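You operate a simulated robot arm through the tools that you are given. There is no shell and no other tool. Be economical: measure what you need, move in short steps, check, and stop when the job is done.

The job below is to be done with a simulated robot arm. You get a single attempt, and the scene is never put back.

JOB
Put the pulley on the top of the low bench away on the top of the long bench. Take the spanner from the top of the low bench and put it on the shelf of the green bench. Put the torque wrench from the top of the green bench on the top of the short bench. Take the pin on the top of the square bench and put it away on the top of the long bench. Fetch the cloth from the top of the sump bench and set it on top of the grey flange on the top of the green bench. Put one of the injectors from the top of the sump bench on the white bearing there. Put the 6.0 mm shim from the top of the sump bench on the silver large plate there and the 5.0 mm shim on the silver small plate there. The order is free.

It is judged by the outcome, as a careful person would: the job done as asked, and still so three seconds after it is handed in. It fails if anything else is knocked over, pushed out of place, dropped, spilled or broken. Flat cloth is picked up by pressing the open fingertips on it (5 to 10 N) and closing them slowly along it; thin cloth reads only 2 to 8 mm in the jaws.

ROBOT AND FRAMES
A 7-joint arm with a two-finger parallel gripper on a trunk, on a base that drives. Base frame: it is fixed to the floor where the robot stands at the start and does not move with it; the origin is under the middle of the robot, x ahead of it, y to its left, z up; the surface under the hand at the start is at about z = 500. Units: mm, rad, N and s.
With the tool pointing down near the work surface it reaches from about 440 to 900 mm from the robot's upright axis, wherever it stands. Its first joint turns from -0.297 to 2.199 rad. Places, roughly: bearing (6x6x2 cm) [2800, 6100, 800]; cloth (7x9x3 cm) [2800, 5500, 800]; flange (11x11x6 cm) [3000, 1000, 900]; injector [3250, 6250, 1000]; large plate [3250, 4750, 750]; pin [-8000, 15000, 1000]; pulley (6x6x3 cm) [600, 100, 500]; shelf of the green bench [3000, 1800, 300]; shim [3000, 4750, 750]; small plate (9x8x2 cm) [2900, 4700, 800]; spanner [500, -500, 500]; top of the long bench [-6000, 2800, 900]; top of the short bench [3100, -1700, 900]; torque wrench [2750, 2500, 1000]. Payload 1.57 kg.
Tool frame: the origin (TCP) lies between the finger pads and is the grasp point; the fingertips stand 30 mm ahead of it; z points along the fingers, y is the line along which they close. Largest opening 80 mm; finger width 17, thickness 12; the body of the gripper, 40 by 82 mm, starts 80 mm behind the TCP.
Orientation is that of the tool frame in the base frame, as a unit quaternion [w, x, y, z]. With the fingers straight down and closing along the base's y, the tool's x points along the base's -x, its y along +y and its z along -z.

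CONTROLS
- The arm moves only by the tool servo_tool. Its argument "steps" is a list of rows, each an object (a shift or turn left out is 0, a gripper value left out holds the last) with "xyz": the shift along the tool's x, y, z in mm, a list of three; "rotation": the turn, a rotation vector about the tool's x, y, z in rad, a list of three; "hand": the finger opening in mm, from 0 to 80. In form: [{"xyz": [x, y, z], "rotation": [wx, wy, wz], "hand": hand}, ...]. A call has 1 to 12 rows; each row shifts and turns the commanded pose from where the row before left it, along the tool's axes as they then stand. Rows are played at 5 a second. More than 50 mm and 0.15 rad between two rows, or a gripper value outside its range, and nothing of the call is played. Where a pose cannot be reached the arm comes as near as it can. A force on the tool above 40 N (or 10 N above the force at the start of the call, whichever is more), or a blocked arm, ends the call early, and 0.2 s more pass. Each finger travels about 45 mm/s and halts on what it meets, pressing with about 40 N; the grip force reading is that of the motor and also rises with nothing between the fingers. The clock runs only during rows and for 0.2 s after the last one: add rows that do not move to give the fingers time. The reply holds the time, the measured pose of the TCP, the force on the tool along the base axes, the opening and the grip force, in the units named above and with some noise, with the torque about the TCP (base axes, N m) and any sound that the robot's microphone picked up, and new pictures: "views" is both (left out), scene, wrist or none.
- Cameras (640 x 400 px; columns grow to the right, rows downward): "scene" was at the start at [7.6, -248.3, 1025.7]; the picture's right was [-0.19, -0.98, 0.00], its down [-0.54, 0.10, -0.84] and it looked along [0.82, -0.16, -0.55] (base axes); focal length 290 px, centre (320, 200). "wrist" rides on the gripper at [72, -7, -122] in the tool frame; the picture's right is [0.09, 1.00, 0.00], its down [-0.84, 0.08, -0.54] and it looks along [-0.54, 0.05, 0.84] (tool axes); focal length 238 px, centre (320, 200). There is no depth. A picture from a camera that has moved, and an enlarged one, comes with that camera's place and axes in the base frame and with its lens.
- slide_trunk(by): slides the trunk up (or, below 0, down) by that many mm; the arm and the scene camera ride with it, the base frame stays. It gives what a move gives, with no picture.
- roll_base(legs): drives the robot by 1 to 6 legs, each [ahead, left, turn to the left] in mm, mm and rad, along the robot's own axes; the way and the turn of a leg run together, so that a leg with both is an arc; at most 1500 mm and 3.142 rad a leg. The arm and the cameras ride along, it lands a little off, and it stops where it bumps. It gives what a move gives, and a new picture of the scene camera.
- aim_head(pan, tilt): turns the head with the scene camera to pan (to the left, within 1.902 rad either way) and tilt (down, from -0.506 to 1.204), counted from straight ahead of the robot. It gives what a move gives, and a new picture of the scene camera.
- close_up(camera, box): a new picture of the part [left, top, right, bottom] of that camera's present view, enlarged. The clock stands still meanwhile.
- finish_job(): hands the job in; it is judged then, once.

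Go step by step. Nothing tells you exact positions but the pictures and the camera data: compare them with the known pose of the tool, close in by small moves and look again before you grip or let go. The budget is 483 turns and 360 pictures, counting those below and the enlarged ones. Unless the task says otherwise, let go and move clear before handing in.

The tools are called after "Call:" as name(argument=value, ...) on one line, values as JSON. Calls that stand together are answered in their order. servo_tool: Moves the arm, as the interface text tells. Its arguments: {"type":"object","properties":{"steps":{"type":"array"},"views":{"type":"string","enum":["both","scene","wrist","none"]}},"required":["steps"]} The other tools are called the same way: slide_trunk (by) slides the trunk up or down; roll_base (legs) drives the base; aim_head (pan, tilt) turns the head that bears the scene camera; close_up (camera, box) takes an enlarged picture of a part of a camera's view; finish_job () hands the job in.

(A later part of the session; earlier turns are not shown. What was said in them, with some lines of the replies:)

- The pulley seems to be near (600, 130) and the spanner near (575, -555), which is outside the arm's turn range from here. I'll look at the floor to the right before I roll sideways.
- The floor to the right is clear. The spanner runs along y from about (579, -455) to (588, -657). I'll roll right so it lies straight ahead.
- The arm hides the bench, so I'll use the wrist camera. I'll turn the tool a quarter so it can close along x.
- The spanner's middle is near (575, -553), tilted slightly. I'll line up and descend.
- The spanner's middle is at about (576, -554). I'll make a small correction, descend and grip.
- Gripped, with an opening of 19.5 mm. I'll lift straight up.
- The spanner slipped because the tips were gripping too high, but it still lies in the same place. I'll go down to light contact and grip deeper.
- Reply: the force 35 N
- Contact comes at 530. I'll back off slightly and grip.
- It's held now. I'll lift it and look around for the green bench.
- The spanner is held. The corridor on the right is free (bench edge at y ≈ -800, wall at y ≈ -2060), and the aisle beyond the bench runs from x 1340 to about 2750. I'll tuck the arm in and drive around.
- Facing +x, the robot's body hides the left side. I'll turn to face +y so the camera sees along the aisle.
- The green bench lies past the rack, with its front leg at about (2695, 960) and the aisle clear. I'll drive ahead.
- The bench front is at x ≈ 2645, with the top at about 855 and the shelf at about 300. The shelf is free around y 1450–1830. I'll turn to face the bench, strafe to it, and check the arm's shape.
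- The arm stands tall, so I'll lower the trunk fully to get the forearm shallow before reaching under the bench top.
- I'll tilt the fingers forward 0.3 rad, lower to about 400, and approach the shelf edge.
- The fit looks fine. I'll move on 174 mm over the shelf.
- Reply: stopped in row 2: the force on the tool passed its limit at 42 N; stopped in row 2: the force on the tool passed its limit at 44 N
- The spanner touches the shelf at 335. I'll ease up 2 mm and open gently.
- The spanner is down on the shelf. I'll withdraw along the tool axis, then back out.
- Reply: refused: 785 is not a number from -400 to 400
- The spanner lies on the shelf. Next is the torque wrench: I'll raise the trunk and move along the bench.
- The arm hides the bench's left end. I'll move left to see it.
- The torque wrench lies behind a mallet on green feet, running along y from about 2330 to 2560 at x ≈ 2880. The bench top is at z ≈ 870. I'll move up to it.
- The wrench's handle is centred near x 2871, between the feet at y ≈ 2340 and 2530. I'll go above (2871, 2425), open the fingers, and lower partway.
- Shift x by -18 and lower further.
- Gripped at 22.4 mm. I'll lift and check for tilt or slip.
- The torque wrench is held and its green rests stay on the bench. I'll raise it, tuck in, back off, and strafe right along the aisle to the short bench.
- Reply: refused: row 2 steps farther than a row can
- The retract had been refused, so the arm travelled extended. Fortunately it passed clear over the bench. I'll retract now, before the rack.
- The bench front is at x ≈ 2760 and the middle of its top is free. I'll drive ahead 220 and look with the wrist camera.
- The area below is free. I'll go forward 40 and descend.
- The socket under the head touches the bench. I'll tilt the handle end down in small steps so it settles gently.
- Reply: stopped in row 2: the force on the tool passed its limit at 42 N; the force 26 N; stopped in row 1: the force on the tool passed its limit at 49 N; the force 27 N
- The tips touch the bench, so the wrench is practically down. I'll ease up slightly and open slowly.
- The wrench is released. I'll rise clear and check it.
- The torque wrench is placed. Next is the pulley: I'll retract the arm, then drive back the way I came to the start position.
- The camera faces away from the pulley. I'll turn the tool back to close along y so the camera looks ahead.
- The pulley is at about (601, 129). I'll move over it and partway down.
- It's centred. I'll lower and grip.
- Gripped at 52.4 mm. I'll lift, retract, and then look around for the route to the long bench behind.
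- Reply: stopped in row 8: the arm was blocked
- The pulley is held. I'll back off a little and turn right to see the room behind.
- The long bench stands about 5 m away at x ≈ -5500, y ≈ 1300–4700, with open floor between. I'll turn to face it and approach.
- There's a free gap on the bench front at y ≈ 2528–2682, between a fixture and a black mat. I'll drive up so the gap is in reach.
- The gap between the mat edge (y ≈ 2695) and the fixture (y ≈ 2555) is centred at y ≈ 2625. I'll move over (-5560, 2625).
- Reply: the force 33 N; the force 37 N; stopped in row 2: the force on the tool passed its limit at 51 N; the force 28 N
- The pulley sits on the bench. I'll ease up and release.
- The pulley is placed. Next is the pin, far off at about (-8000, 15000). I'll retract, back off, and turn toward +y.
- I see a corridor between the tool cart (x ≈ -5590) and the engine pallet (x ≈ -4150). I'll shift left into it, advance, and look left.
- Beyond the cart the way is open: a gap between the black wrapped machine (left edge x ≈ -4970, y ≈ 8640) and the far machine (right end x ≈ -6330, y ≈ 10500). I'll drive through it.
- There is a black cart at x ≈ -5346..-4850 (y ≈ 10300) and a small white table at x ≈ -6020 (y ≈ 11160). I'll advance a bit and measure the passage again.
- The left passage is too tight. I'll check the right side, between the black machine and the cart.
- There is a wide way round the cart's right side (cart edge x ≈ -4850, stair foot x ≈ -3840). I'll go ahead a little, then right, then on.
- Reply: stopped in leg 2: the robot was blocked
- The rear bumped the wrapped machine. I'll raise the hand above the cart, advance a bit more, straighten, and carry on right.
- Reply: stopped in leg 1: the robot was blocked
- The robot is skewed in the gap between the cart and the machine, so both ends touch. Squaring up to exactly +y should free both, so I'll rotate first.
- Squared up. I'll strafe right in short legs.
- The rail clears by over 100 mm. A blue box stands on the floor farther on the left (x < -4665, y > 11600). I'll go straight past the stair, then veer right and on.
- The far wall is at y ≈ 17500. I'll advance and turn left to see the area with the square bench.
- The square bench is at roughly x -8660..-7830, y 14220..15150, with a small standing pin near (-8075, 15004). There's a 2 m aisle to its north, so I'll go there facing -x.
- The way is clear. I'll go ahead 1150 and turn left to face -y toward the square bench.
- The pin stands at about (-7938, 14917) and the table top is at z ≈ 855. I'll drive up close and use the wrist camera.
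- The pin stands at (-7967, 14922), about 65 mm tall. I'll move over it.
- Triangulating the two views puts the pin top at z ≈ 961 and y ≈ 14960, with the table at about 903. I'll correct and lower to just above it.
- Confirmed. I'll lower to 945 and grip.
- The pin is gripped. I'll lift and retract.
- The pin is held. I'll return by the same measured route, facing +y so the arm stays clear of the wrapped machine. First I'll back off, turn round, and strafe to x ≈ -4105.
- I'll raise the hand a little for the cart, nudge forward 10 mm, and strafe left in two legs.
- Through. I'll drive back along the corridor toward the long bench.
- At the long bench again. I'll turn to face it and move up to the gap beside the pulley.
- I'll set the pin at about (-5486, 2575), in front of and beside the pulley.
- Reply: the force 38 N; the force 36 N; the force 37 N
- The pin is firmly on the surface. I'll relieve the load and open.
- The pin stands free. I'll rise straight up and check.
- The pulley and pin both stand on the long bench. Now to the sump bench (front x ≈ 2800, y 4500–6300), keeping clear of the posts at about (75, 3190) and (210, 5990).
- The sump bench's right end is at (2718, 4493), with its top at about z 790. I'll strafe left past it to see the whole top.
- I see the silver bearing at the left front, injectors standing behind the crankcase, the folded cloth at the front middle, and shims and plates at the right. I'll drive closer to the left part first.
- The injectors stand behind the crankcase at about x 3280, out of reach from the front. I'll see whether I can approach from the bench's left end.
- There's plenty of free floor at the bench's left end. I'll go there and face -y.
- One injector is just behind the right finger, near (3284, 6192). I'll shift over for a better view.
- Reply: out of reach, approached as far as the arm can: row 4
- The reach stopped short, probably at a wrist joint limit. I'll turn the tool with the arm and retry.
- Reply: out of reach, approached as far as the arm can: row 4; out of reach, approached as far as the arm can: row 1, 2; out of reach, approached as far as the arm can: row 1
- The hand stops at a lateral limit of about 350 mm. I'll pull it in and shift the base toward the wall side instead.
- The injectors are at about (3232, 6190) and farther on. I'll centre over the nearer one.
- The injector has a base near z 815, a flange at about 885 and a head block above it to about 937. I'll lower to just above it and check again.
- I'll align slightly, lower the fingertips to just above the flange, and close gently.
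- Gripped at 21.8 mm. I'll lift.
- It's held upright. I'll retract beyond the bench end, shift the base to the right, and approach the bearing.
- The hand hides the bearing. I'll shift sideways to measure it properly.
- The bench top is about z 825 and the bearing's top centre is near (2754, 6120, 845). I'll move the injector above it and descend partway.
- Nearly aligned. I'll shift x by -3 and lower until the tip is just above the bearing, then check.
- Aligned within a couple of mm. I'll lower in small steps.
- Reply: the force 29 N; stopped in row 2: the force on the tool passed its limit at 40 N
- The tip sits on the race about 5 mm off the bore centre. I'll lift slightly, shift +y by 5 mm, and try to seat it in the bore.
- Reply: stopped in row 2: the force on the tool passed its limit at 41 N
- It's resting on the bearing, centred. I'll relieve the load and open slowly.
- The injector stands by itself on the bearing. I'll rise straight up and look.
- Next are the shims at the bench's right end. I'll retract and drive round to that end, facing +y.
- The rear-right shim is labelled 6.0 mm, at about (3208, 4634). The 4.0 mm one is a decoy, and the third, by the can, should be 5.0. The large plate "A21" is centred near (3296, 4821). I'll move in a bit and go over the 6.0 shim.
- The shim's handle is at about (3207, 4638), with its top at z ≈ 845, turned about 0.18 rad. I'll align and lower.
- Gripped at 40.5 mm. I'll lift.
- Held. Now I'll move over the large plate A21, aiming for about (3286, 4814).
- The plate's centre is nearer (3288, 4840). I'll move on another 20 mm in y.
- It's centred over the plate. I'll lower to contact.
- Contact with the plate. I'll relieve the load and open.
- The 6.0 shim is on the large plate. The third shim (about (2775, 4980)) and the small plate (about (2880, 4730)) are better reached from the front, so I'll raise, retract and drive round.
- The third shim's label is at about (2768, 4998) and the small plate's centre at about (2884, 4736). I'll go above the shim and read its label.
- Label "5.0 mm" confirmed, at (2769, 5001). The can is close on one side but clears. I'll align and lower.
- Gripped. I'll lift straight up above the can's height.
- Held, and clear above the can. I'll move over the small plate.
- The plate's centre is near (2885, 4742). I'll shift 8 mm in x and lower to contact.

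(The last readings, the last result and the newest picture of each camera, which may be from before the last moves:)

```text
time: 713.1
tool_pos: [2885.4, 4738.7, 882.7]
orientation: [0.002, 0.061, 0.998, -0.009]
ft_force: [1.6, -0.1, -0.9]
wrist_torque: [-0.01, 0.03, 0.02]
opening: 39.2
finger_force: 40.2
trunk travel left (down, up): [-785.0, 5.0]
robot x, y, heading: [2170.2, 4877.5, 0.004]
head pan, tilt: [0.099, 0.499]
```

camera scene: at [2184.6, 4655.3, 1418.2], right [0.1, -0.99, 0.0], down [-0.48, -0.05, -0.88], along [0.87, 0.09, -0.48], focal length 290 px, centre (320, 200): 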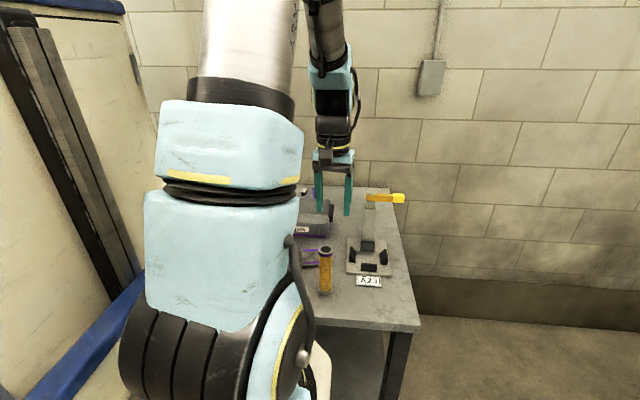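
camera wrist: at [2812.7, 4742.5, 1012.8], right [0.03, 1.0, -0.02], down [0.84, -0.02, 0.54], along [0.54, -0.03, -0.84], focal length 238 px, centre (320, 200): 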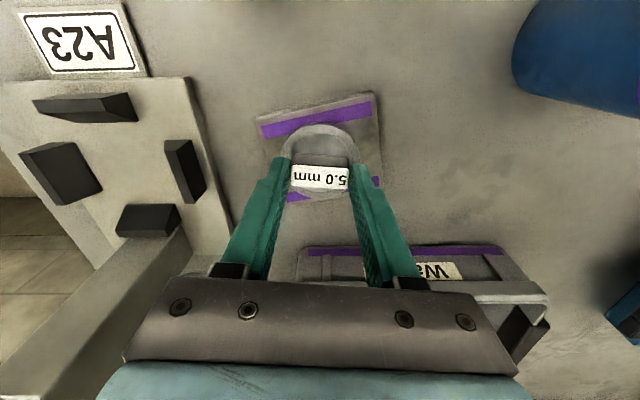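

Call:
servo_tool(steps=[{"xyz": [0, 0, 3]}, {}], views="none")

Call:
servo_tool(steps=[{"xyz": [0, 0, 2.5]}, {}], views="none")

Call:
servo_tool(steps=[{"xyz": [0, 0, 2]}, {}], views="none")

```text
time: 713.7
tool_pos: [2884.2, 4738.3, 879.1]
orientation: [0.002, 0.061, 0.998, -0.009]
ft_force: [-0.8, -0.8, -1.6]
wrist_torque: [0.02, 0.01, 0.03]
opening: 39.2
finger_force: 40.3
trunk travel left (down, up): [-785.0, 5.0]
robot x, y, heading: [2171.6, 4878.8, -0.0]
head pan, tilt: [0.099, 0.499]
```

```text
time: 714.3
tool_pos: [2885.0, 4737.1, 878.7]
orientation: [0.002, 0.061, 0.998, -0.009]
ft_force: [-5.4, -0.7, 27.9]
wrist_torque: [0.34, 0.48, 0.09]
opening: 39.4
finger_force: 40.1
trunk travel left (down, up): [-785.0, 5.0]
robot x, y, heading: [2172.1, 4879.1, -0.0]
head pan, tilt: [0.099, 0.499]
```

```text
time: 714.9
tool_pos: [2886.4, 4738.0, 877.6]
orientation: [0.005, 0.06, 0.998, -0.007]
ft_force: [-4.1, -1.1, 19.5]
wrist_torque: [0.11, 0.26, 0.03]
opening: 39.3
finger_force: 40.1
trunk travel left (down, up): [-785.0, 5.0]
robot x, y, heading: [2169.5, 4878.5, 0.004]
head pan, tilt: [0.099, 0.499]
stopped in row 2: the force on the tool passed its limit at 40 N (the readings are from after the stop); the commanded pose is now the measured one
```

Contact. I'll relieve the load, release and rise.

Call:
servo_tool(steps=[{"xyz": [0, 0, -1.5]}, {"hand": 42}, {"hand": 46}, {"hand": 52}, {}, {"xyz": [0, 0, -20]}, {"xyz": [0, 0, -40]}, {"xyz": [0, 0, -45]}, {"xyz": [0, 0, -45]}, {"xyz": [0, 0, -40]}, {}], views="wrist")

```text
time: 717.3
tool_pos: [2885.3, 4741.0, 1070.5]
orientation: [0.003, 0.061, 0.998, -0.008]
ft_force: [0.4, 0.5, 0.8]
wrist_torque: [-0.01, -0.01, -0.01]
opening: 52.0
finger_force: 0.1
trunk travel left (down, up): [-785.0, 5.0]
robot x, y, heading: [2173.8, 4876.0, -0.004]
head pan, tilt: [0.099, 0.499]
camera wrist: at [2811.3, 4745.0, 1193.5], right [0.03, 1.0, -0.02], down [0.84, -0.02, 0.55], along [0.55, -0.03, -0.84], focal length 238 px, centre (320, 200)
```

wrist: 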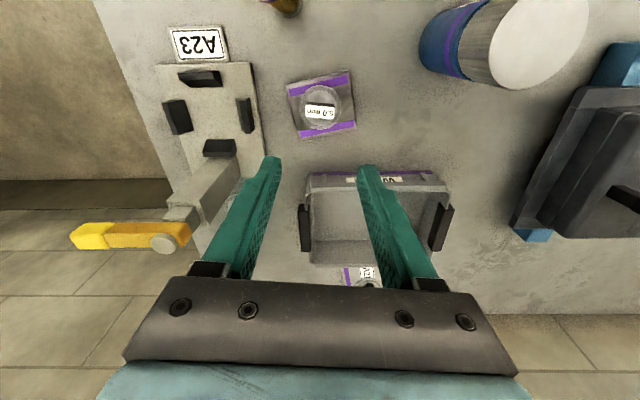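

Both shims sit on their plates. Last is the cloth, near (2730, 5488). I'll retract a little and strafe left.

Call:
servo_tool(steps=[{"xyz": [45, 0, -20], "hand": 80}, {"xyz": [45, 0, -20]}, {"xyz": [45, 0, 0]}, {"xyz": [40, 0, 0]}, {}], views="none")

Call:
roll_base(legs=[[0, 680, 0]])

Call:
servo_tool(steps=[{}], views="wrist")

```text
time: 718.5
tool_pos: [2710.0, 4763.6, 1106.6]
orientation: [0.002, 0.061, 0.998, -0.008]
ft_force: [0.5, 0.4, 0.2]
wrist_torque: [0.03, 0.03, 0.01]
opening: 79.8
finger_force: 0.0
trunk travel left (down, up): [-785.0, 5.0]
robot x, y, heading: [2172.2, 4879.0, 0.004]
head pan, tilt: [0.099, 0.499]
```

```text
time: 722.2
tool_pos: [2710.7, 5433.6, 1107.3]
orientation: [0.003, 0.064, 0.998, -0.01]
ft_force: [1.6, -0.8, 0.2]
wrist_torque: [0.01, 0.01, -0.03]
opening: 80.0
finger_force: 0.0
trunk travel left (down, up): [-785.0, 5.0]
robot x, y, heading: [2179.2, 5550.7, -0.002]
head pan, tilt: [0.099, 0.499]
camera scene: at [2184.8, 5328.8, 1418.2], right [0.09, -1.0, 0.0], down [-0.48, -0.04, -0.88], along [0.87, 0.08, -0.48], focal length 290 px, centre (320, 200)
```

scene: 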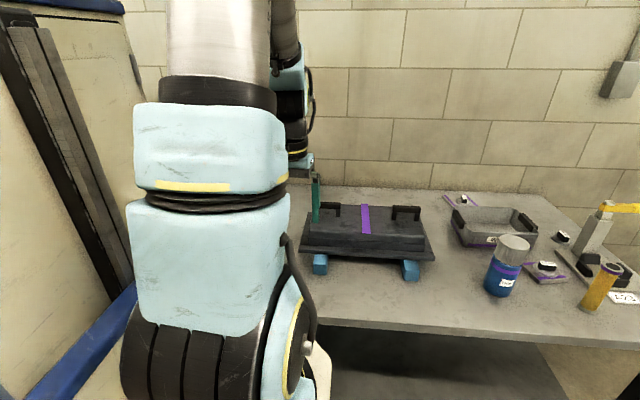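

```text
time: 722.6
tool_pos: [2711.0, 5434.4, 1108.0]
orientation: [0.003, 0.063, 0.998, -0.009]
ft_force: [0.5, -0.4, 0.1]
wrist_torque: [0.01, 0.0, -0.02]
opening: 79.7
finger_force: 0.0
trunk travel left (down, up): [-785.0, 5.0]
robot x, y, heading: [2178.0, 5550.3, -0.005]
head pan, tilt: [0.099, 0.499]
camera wrist: at [2638.2, 5438.9, 1229.8], right [0.04, 1.0, -0.02], down [0.84, -0.02, 0.55], along [0.55, -0.03, -0.84], focal length 238 px, centre (320, 200)
```

wrist: 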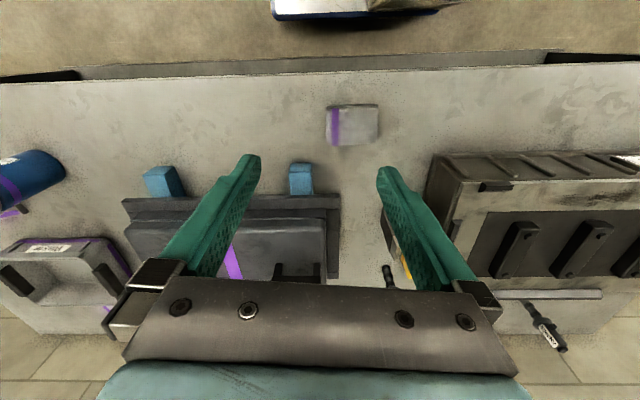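

The folded cloth is at (2749, 5483), about 70 mm in x by 85 mm in y and roughly 30 mm thick. I'll turn the tool to close along x and go over it.

Call:
servo_tool(steps=[{"xyz": [-12, 16, 0], "rotation": [0, 0, 0.145]}, {"xyz": [-12, 16, 0], "rotation": [0, 0, 0.145]}, {"rotation": [0, 0, 0.145]}, {"rotation": [0, 0, 0.145]}, {"rotation": [0, 0, 0.145]}, {"rotation": [0, 0, 0.145]}, {"rotation": [0, 0, 0.145]}, {"rotation": [0, 0, 0.145]}, {"rotation": [0, 0, 0.145]}, {"rotation": [0, 0, 0.14]}, {}], views="wrist")

```text
time: 725.0
tool_pos: [2741.5, 5460.3, 1107.4]
orientation: [0.008, 0.709, 0.706, -0.004]
ft_force: [-1.1, 0.4, 0.0]
wrist_torque: [0.04, 0.02, 0.03]
opening: 80.0
finger_force: 0.0
trunk travel left (down, up): [-785.0, 5.0]
robot x, y, heading: [2173.8, 5548.1, -0.005]
head pan, tilt: [0.099, 0.499]
camera wrist: at [2734.3, 5534.9, 1229.0], right [1.0, 0.09, 0.0], down [0.07, -0.83, 0.56], along [0.05, -0.55, -0.83], focal length 238 px, centre (320, 200)
```

wrist: 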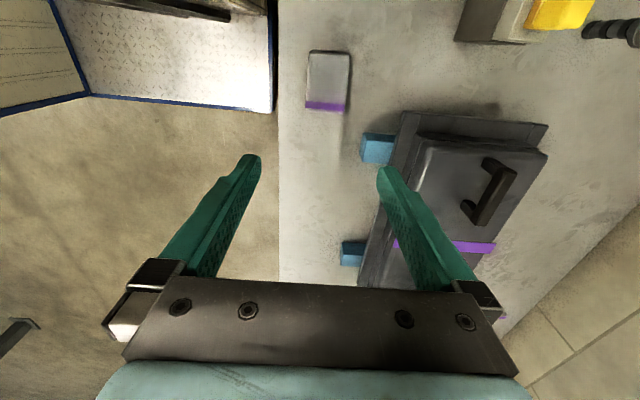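

Call:
servo_tool(steps=[{"xyz": [27, 8, 20]}, {"xyz": [0, 0, 45]}, {"xyz": [0, 0, 45]}, {"xyz": [0, 0, 45]}, {}], views="wrist")

```text
time: 726.2
tool_pos: [2749.9, 5485.3, 949.8]
orientation: [0.008, 0.708, 0.706, -0.003]
ft_force: [0.6, -0.1, -0.8]
wrist_torque: [-0.01, 0.01, 0.01]
opening: 80.1
finger_force: 0.0
trunk travel left (down, up): [-785.0, 5.0]
robot x, y, heading: [2173.6, 5549.4, -0.007]
head pan, tilt: [0.099, 0.499]
camera wrist: at [2741.8, 5559.3, 1071.9], right [1.0, 0.09, 0.0], down [0.07, -0.83, 0.56], along [0.05, -0.55, -0.83], focal length 238 px, centre (320, 200)
```

wrist: 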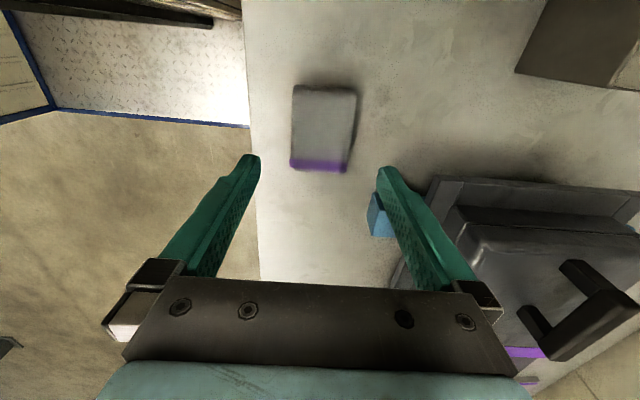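

Aligned. I'll lower around the cloth and check.

Call:
servo_tool(steps=[{"xyz": [4, 1, 35]}, {"xyz": [0, 0, 35]}, {"xyz": [0, 0, 18]}, {}], views="wrist")

```text
time: 727.2
tool_pos: [2752.0, 5485.4, 862.4]
orientation: [0.008, 0.708, 0.706, -0.004]
ft_force: [-0.2, 0.4, -0.9]
wrist_torque: [-0.01, 0.02, 0.0]
opening: 80.1
finger_force: 0.0
trunk travel left (down, up): [-785.0, 5.0]
robot x, y, heading: [2173.9, 5551.4, -0.006]
head pan, tilt: [0.099, 0.499]
camera wrist: at [2743.4, 5559.7, 983.8], right [1.0, 0.09, 0.0], down [0.07, -0.83, 0.56], along [0.05, -0.55, -0.83], focal length 238 px, centre (320, 200)
```

wrist: 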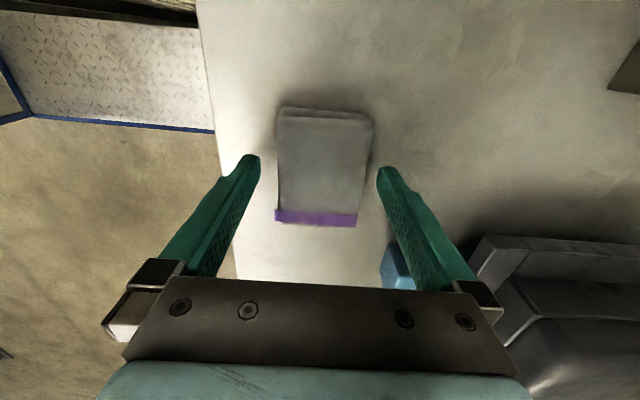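

Call:
servo_tool(steps=[{"xyz": [4, 0, 5]}, {}, {"hand": 70}, {"hand": 62}, {"hand": 56}, {"hand": 50}, {"hand": 44}, {"hand": 38}, {"hand": 32}, {}, {}], views="wrist")

```text
time: 729.6
tool_pos: [2752.4, 5490.4, 857.0]
orientation: [0.008, 0.708, 0.706, -0.005]
ft_force: [0.3, 0.0, 0.0]
wrist_torque: [-0.01, 0.01, -0.01]
opening: 58.7
finger_force: 39.8
trunk travel left (down, up): [-785.0, 5.0]
robot x, y, heading: [2173.5, 5550.4, -0.009]
head pan, tilt: [0.099, 0.499]
camera wrist: at [2743.7, 5563.9, 979.4], right [1.0, 0.09, 0.0], down [0.07, -0.83, 0.56], along [0.05, -0.55, -0.83], focal length 238 px, centre (320, 200)
```

wrist: 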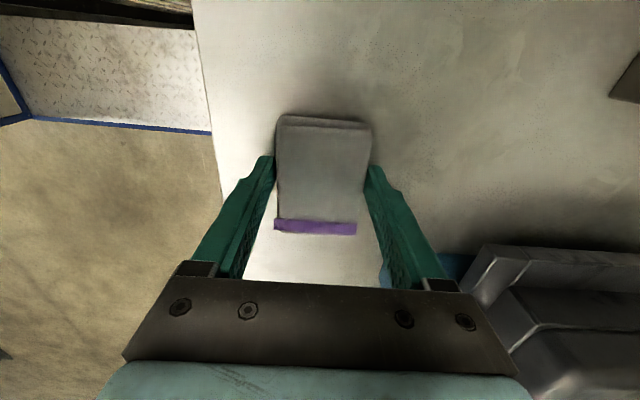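

Held at 58.7 mm, so it behaves as a firm pad. I'll lift.

Call:
servo_tool(steps=[{"xyz": [0, 0, -10]}, {"xyz": [0, 0, -40]}, {"xyz": [0, 0, -45]}, {"xyz": [0, 0, -45]}, {"xyz": [0, 0, -45]}, {"xyz": [0, 0, -45]}, {"xyz": [0, 0, -20]}, {}], views="wrist")

```text
time: 731.4
tool_pos: [2748.2, 5496.5, 1107.6]
orientation: [0.007, 0.708, 0.707, -0.005]
ft_force: [0.2, -0.4, 0.4]
wrist_torque: [0.03, 0.0, -0.01]
opening: 59.0
finger_force: 39.8
trunk travel left (down, up): [-785.0, 5.0]
robot x, y, heading: [2175.6, 5552.1, -0.007]
head pan, tilt: [0.099, 0.499]
camera wrist: at [2741.5, 5570.6, 1229.0], right [1.0, 0.09, 0.0], down [0.07, -0.83, 0.56], along [0.05, -0.55, -0.83], focal length 238 px, centre (320, 200)
```

wrist: 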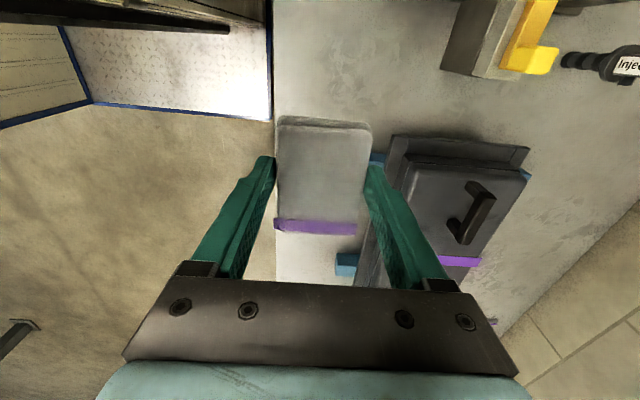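

The cloth is held. I'll back off and strafe right along the aisle to the green bench, where the flange is at about (3025, 1000).

Call:
roll_base(legs=[[-250, 0, 0.008], [0, -1500, 0], [0, -1500, 0]])

Call:
aim_head(pan=-1.0, tilt=0.4)

```text
time: 747.2
tool_pos: [2469.1, 2514.4, 1107.8]
orientation: [0.009, 0.714, 0.701, -0.004]
ft_force: [0.2, 0.3, -2.1]
wrist_torque: [0.02, 0.0, 0.01]
opening: 59.1
finger_force: 39.7
trunk travel left (down, up): [-785.0, 5.0]
robot x, y, heading: [1895.5, 2578.0, -0.024]
head pan, tilt: [0.099, 0.499]
camera scene: at [1901.5, 2355.8, 1418.2], right [0.08, -1.0, 0.0], down [-0.48, -0.04, -0.88], along [0.88, 0.07, -0.48], focal length 290 px, centre (320, 200)
```

scene: 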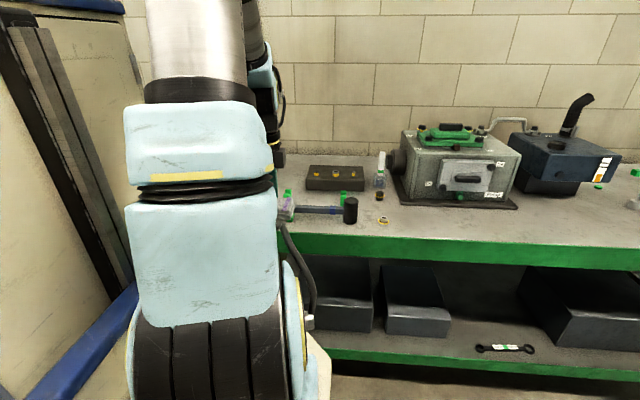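

```text
time: 748.5
tool_pos: [2468.0, 2515.7, 1108.3]
orientation: [0.008, 0.713, 0.701, -0.004]
ft_force: [-0.4, -0.4, -0.1]
wrist_torque: [-0.01, 0.0, -0.03]
opening: 59.0
finger_force: 39.8
trunk travel left (down, up): [-785.0, 5.0]
robot x, y, heading: [1894.5, 2579.3, -0.02]
head pan, tilt: [-1.0, 0.4]
camera scene: at [1859.3, 2269.6, 1427.3], right [-0.85, -0.52, 0.0], down [-0.2, 0.33, -0.92], along [0.48, -0.78, -0.39], focal length 290 px, centre (320, 200)
```

scene: 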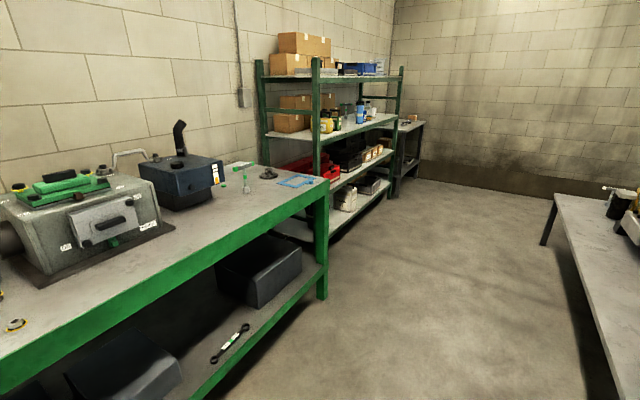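

Call:
roll_base(legs=[[120, -1450, 0.02]])

Call:
aim_head(pan=0.0, tilt=0.5)

```text
time: 755.8
tool_pos: [2576.7, 1070.7, 1106.6]
orientation: [0.007, 0.704, 0.71, -0.005]
ft_force: [-0.4, 0.1, -0.7]
wrist_torque: [-0.01, 0.02, -0.01]
opening: 58.8
finger_force: 39.2
trunk travel left (down, up): [-785.0, 5.0]
robot x, y, heading: [2005.5, 1120.2, 0.006]
head pan, tilt: [-1.0, 0.4]
camera scene: at [1975.5, 810.4, 1427.3], right [-0.84, -0.54, 0.0], down [-0.21, 0.33, -0.92], along [0.5, -0.77, -0.39], focal length 290 px, centre (320, 200)
```

scene: 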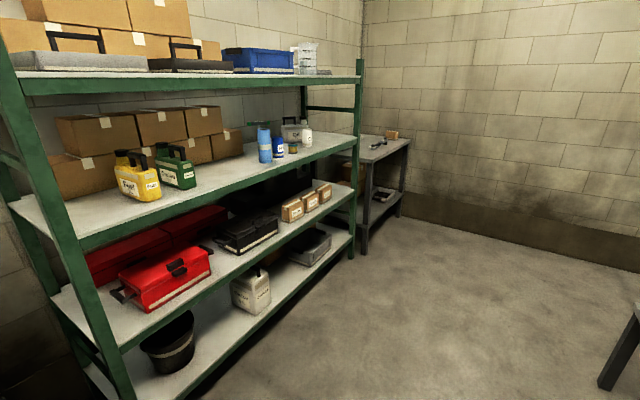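

```text
time: 757.0
tool_pos: [2577.9, 1072.7, 1107.7]
orientation: [0.007, 0.704, 0.71, -0.005]
ft_force: [-0.1, -0.2, -0.6]
wrist_torque: [0.01, -0.01, -0.01]
opening: 59.1
finger_force: 40.2
trunk travel left (down, up): [-785.0, 5.0]
robot x, y, heading: [2003.9, 1122.2, -0.001]
head pan, tilt: [0.0, 0.499]
camera scene: at [2016.1, 888.5, 1418.2], right [0.0, -1.0, 0.0], down [-0.48, 0.0, -0.88], along [0.88, 0.0, -0.48], focal length 290 px, centre (320, 200)
```

scene: 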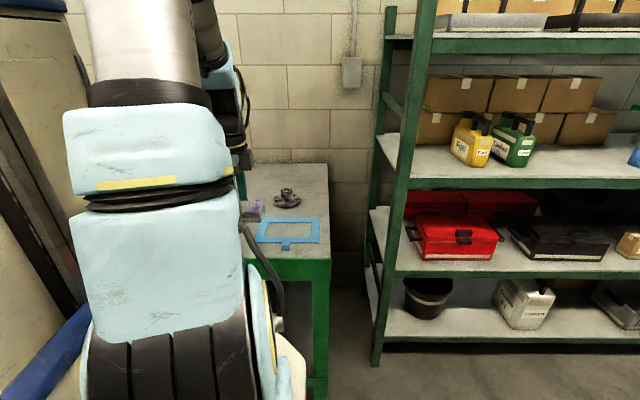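

Call:
close_up(camera="scene", box=[235, 160, 335, 260])

```text
4.00 times, centred on (285, 210) of scene
camera zoom: at [2016.1, 888.5, 1418.2], right [0.0, -1.0, 0.0], down [-0.48, 0.0, -0.88], along [0.88, 0.0, -0.48], focal length 1160 px, centre (460, 160)
```

zoom: 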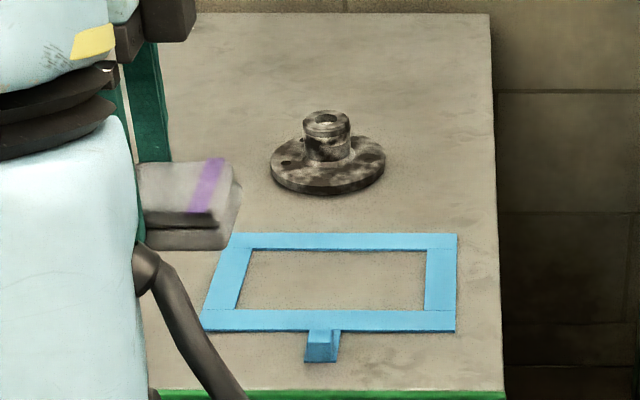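

The grey flange's hub top is at about (2991, 1014, 930). I'll drive ahead and carry the cloth over it.

Call:
roll_base(legs=[[165, 0, 0]])

Call:
servo_tool(steps=[{"xyz": [-20, 40, 0]}, {"xyz": [-20, 40, 0]}, {"xyz": [-10, 40, 0]}, {}], views="both")

```text
time: 758.5
tool_pos: [2745.2, 1073.6, 1107.1]
orientation: [0.008, 0.704, 0.71, -0.004]
ft_force: [-1.7, 0.2, -1.2]
wrist_torque: [-0.02, -0.03, 0.0]
opening: 59.3
finger_force: 39.6
trunk travel left (down, up): [-785.0, 5.0]
robot x, y, heading: [2169.8, 1120.0, 0.008]
head pan, tilt: [0.0, 0.499]
camera scene: at [2183.9, 889.6, 1418.2], right [0.01, -1.0, 0.0], down [-0.48, 0.0, -0.88], along [0.88, 0.01, -0.48], focal length 290 px, centre (320, 200)
```

scene: 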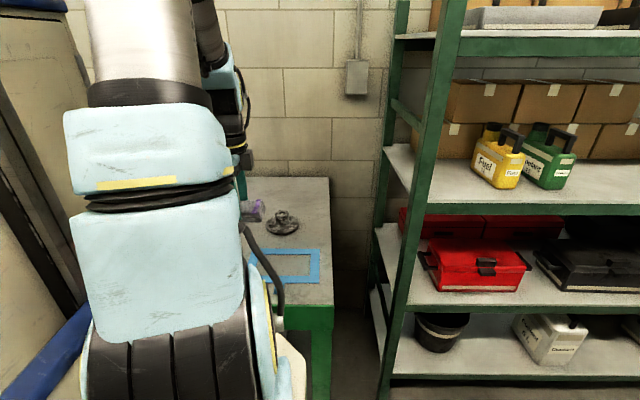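

```text
time: 759.5
tool_pos: [2868.0, 1024.3, 1106.7]
orientation: [0.007, 0.705, 0.71, -0.005]
ft_force: [-0.5, 0.3, 0.0]
wrist_torque: [0.0, 0.01, -0.04]
opening: 58.8
finger_force: 40.2
trunk travel left (down, up): [-785.0, 5.0]
robot x, y, heading: [2171.0, 1124.0, 0.006]
head pan, tilt: [0.0, 0.499]
camera scene: at [2184.0, 889.5, 1418.2], right [0.01, -1.0, 0.0], down [-0.48, 0.0, -0.88], along [0.88, 0.01, -0.48], focal length 290 px, centre (320, 200)
camera wrist: at [2859.5, 1097.8, 1227.7], right [0.99, 0.1, 0.0], down [0.08, -0.83, 0.56], along [0.06, -0.55, -0.83], focal length 238 px, centre (320, 200)
```

scene: 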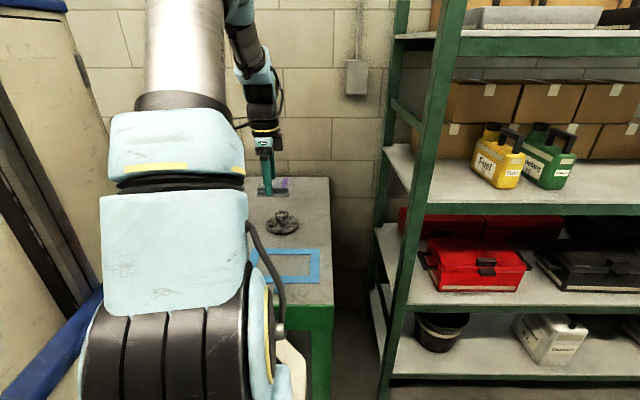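
wrist: 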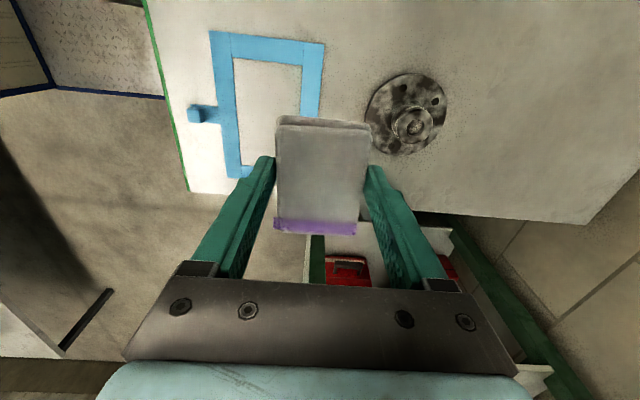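

Call:
servo_tool(steps=[{"xyz": [-2, 41, 0]}, {"xyz": [-2, 41, 0]}, {"xyz": [-3, 42, 0]}, {"xyz": [0, 0, 45]}, {"xyz": [0, 0, 30]}, {}], views="both")

Call:
close_up(camera="scene", box=[220, 150, 340, 260])

```text
time: 760.9
tool_pos: [2990.6, 1016.5, 1032.9]
orientation: [0.009, 0.704, 0.71, -0.004]
ft_force: [-0.3, 0.8, -0.7]
wrist_torque: [0.0, -0.03, 0.01]
opening: 59.0
finger_force: 39.9
trunk travel left (down, up): [-785.0, 5.0]
robot x, y, heading: [2175.8, 1122.4, 0.006]
head pan, tilt: [0.0, 0.499]
camera scene: at [2184.1, 889.5, 1418.2], right [0.01, -1.0, 0.0], down [-0.48, 0.0, -0.88], along [0.88, 0.01, -0.48], focal length 290 px, centre (320, 200)
camera wrist: at [2982.3, 1090.9, 1154.6], right [0.99, 0.1, 0.0], down [0.08, -0.83, 0.56], along [0.06, -0.55, -0.83], focal length 238 px, centre (320, 200)
```

scene: 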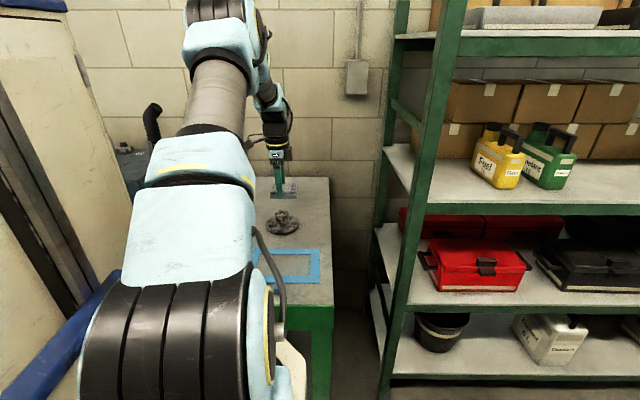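
wrist: 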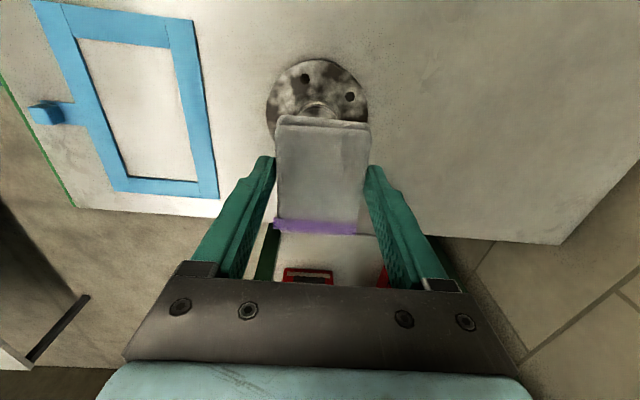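

```text
3.64 times, centred on (280, 205) of scene
camera zoom: at [2184.1, 889.5, 1418.2], right [0.01, -1.0, 0.0], down [-0.48, 0.0, -0.88], along [0.88, 0.01, -0.48], focal length 1054 px, centre (466, 182)
```

zoom: 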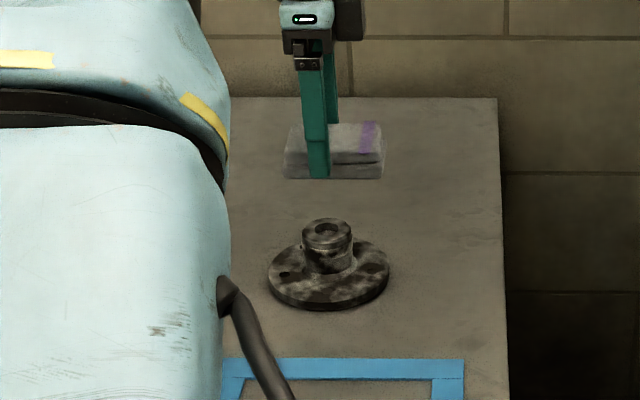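

The flange's centre is about (2989, 1021) and the cloth's centre is about 6 mm short in y. I'll adjust and lower.

Call:
servo_tool(steps=[{"xyz": [6, -1, 25]}, {"xyz": [0, 0, 25]}, {}], views="none")

Call:
close_up(camera="scene", box=[220, 160, 340, 260])

```text
time: 761.7
tool_pos: [2989.3, 1024.1, 982.5]
orientation: [0.008, 0.703, 0.711, -0.005]
ft_force: [0.3, 0.4, -1.7]
wrist_torque: [-0.02, -0.02, 0.01]
opening: 58.9
finger_force: 40.1
trunk travel left (down, up): [-785.0, 5.0]
robot x, y, heading: [2171.6, 1119.7, 0.007]
head pan, tilt: [0.0, 0.499]
```

```text
4.00 times, centred on (280, 210) of scene
camera zoom: at [2184.1, 889.5, 1418.2], right [0.01, -1.0, 0.0], down [-0.48, 0.0, -0.88], along [0.88, 0.01, -0.48], focal length 1160 px, centre (480, 160)
```

zoom: 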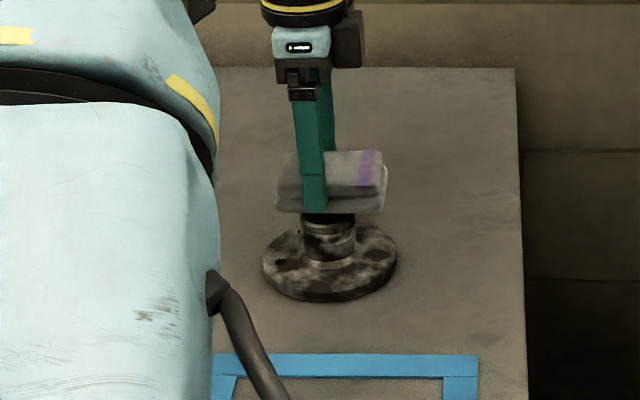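

Well centred over the hub. I'll lower in small steps.

Call:
servo_tool(steps=[{"xyz": [0, 0, 6]}, {"xyz": [0, 0, 5]}, {}], views="none")

Call:
servo_tool(steps=[{"xyz": [0, 0, 4]}, {}], views="none")

Call:
servo_tool(steps=[{"xyz": [0, 0, 3]}, {}], views="none")

```text
time: 762.5
tool_pos: [2990.2, 1024.4, 972.4]
orientation: [0.008, 0.703, 0.711, -0.005]
ft_force: [-0.6, 0.0, -0.7]
wrist_torque: [-0.02, -0.03, 0.02]
opening: 58.9
finger_force: 40.6
trunk travel left (down, up): [-785.0, 5.0]
robot x, y, heading: [2173.1, 1118.6, 0.006]
head pan, tilt: [0.0, 0.499]
```

```text
time: 763.1
tool_pos: [2989.4, 1023.4, 970.1]
orientation: [0.008, 0.704, 0.71, -0.004]
ft_force: [-3.9, -0.1, 8.9]
wrist_torque: [-0.08, 0.3, -0.03]
opening: 59.0
finger_force: 40.2
trunk travel left (down, up): [-785.0, 5.0]
robot x, y, heading: [2171.4, 1118.1, 0.009]
head pan, tilt: [0.0, 0.499]
```

```text
time: 763.7
tool_pos: [2990.1, 1022.9, 968.8]
orientation: [0.009, 0.704, 0.71, -0.003]
ft_force: [-8.9, -0.7, 37.0]
wrist_torque: [-0.24, 1.08, -0.02]
opening: 59.0
finger_force: 40.5
trunk travel left (down, up): [-785.0, 5.0]
robot x, y, heading: [2171.4, 1117.1, 0.005]
head pan, tilt: [0.0, 0.499]
```

Contact on the hub. I'll relieve the load and open slowly.

Call:
servo_tool(steps=[{"xyz": [0, 0, -3]}, {}, {"hand": 61}, {"hand": 64}, {"hand": 68}, {"hand": 74}, {"hand": 80}, {}], views="wrist")

Call:
close_up(camera="scene", box=[220, 160, 340, 260])

```text
time: 765.5
tool_pos: [2989.5, 1022.8, 970.4]
orientation: [0.007, 0.704, 0.71, -0.004]
ft_force: [-0.5, -0.2, 0.5]
wrist_torque: [-0.01, -0.02, -0.04]
opening: 80.0
finger_force: 0.1
trunk travel left (down, up): [-785.0, 5.0]
robot x, y, heading: [2171.5, 1121.9, 0.009]
head pan, tilt: [0.0, 0.499]
camera wrist: at [2981.4, 1096.4, 1090.6], right [0.99, 0.1, 0.0], down [0.08, -0.83, 0.56], along [0.06, -0.55, -0.83], focal length 238 px, centre (320, 200)
```

wrist: 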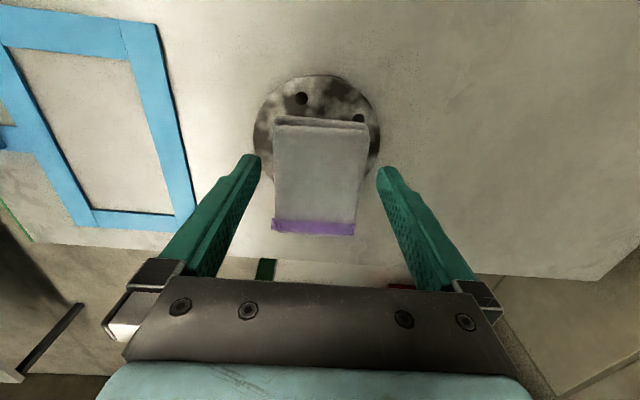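

```text
4.00 times, centred on (280, 210) of scene
camera zoom: at [2184.0, 889.5, 1418.2], right [0.01, -1.0, 0.0], down [-0.48, 0.0, -0.88], along [0.88, 0.01, -0.48], focal length 1160 px, centre (480, 160)
```

zoom: 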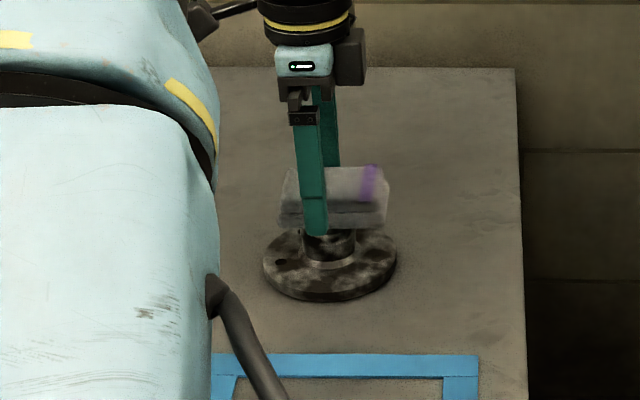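

The cloth rests on the flange. I'll rise straight up and verify.

Call:
servo_tool(steps=[{"xyz": [0, 0, -20]}, {"xyz": [0, 0, -40]}, {"xyz": [0, 0, -45]}, {"xyz": [0, 0, -40]}, {"xyz": [0, -45, 0]}, {"xyz": [0, -45, 0]}, {"xyz": [0, -45, 0]}, {"xyz": [0, -45, 0]}, {"xyz": [0, -45, 0]}, {}], views="wrist")

Call:
close_up(camera="scene", box=[220, 160, 340, 260])

```text
time: 767.7
tool_pos: [2763.2, 1021.0, 1113.3]
orientation: [0.009, 0.704, 0.71, -0.004]
ft_force: [-0.1, 0.4, 0.0]
wrist_torque: [-0.01, 0.04, 0.05]
opening: 80.0
finger_force: 0.0
trunk travel left (down, up): [-785.0, 5.0]
robot x, y, heading: [2171.8, 1121.2, 0.007]
head pan, tilt: [0.0, 0.499]
camera wrist: at [2753.9, 1095.1, 1234.8], right [0.99, 0.1, 0.0], down [0.08, -0.83, 0.56], along [0.06, -0.55, -0.83], focal length 238 px, centre (320, 200)
```

wrist: 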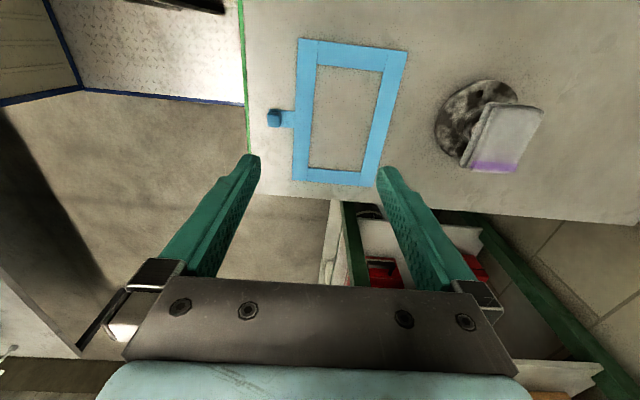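

```text
4.00 times, centred on (280, 210) of scene
camera zoom: at [2184.0, 889.6, 1418.2], right [0.01, -1.0, 0.0], down [-0.48, 0.0, -0.88], along [0.88, 0.01, -0.48], focal length 1160 px, centre (480, 160)
```

zoom: 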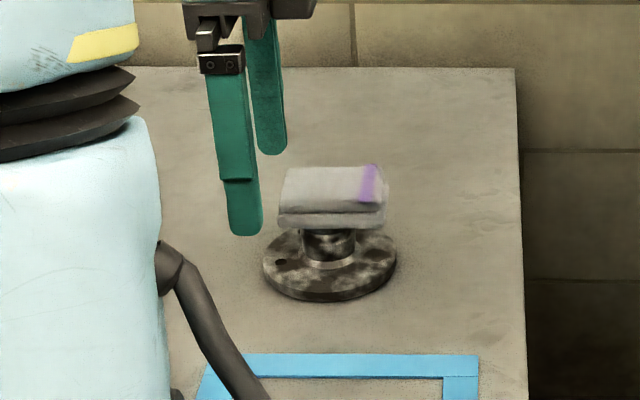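

The cloth lies level on the flange hub and the hand is clear. All eight placements have been checked as they were made, so I'm handing in.

Call:
finish_job()

```text
The job is handed in.
```

I handed the job in with all eight items in the places you named. I checked each one after letting go, but I have not seen the final verdict.

- **Pulley and pin:** both stand on the top of the long bench, side by side near the front edge.
- **Spanner:** it lies flat on the shelf of the green bench.
- **Torque wrench:** it lies on the top of the short bench. Its two green rests stayed behind on the green bench.
- **Cloth:** it rests on the hub of the grey flange on the green bench.
- **Injector:** one injector stands upright on the white bearing. It would not drop into the bore, so it rests on the bearing's top face.
- **Shims:** the 6.0 mm shim is on the large plate and the 5.0 mm shim is on the small plate.

**Bump on the way to the pin:** the base touched the black wrapped machine and then, as far as I could tell, the black cart, and stopped each time. I saw nothing fall or shift, but I did not go back to measure either one.
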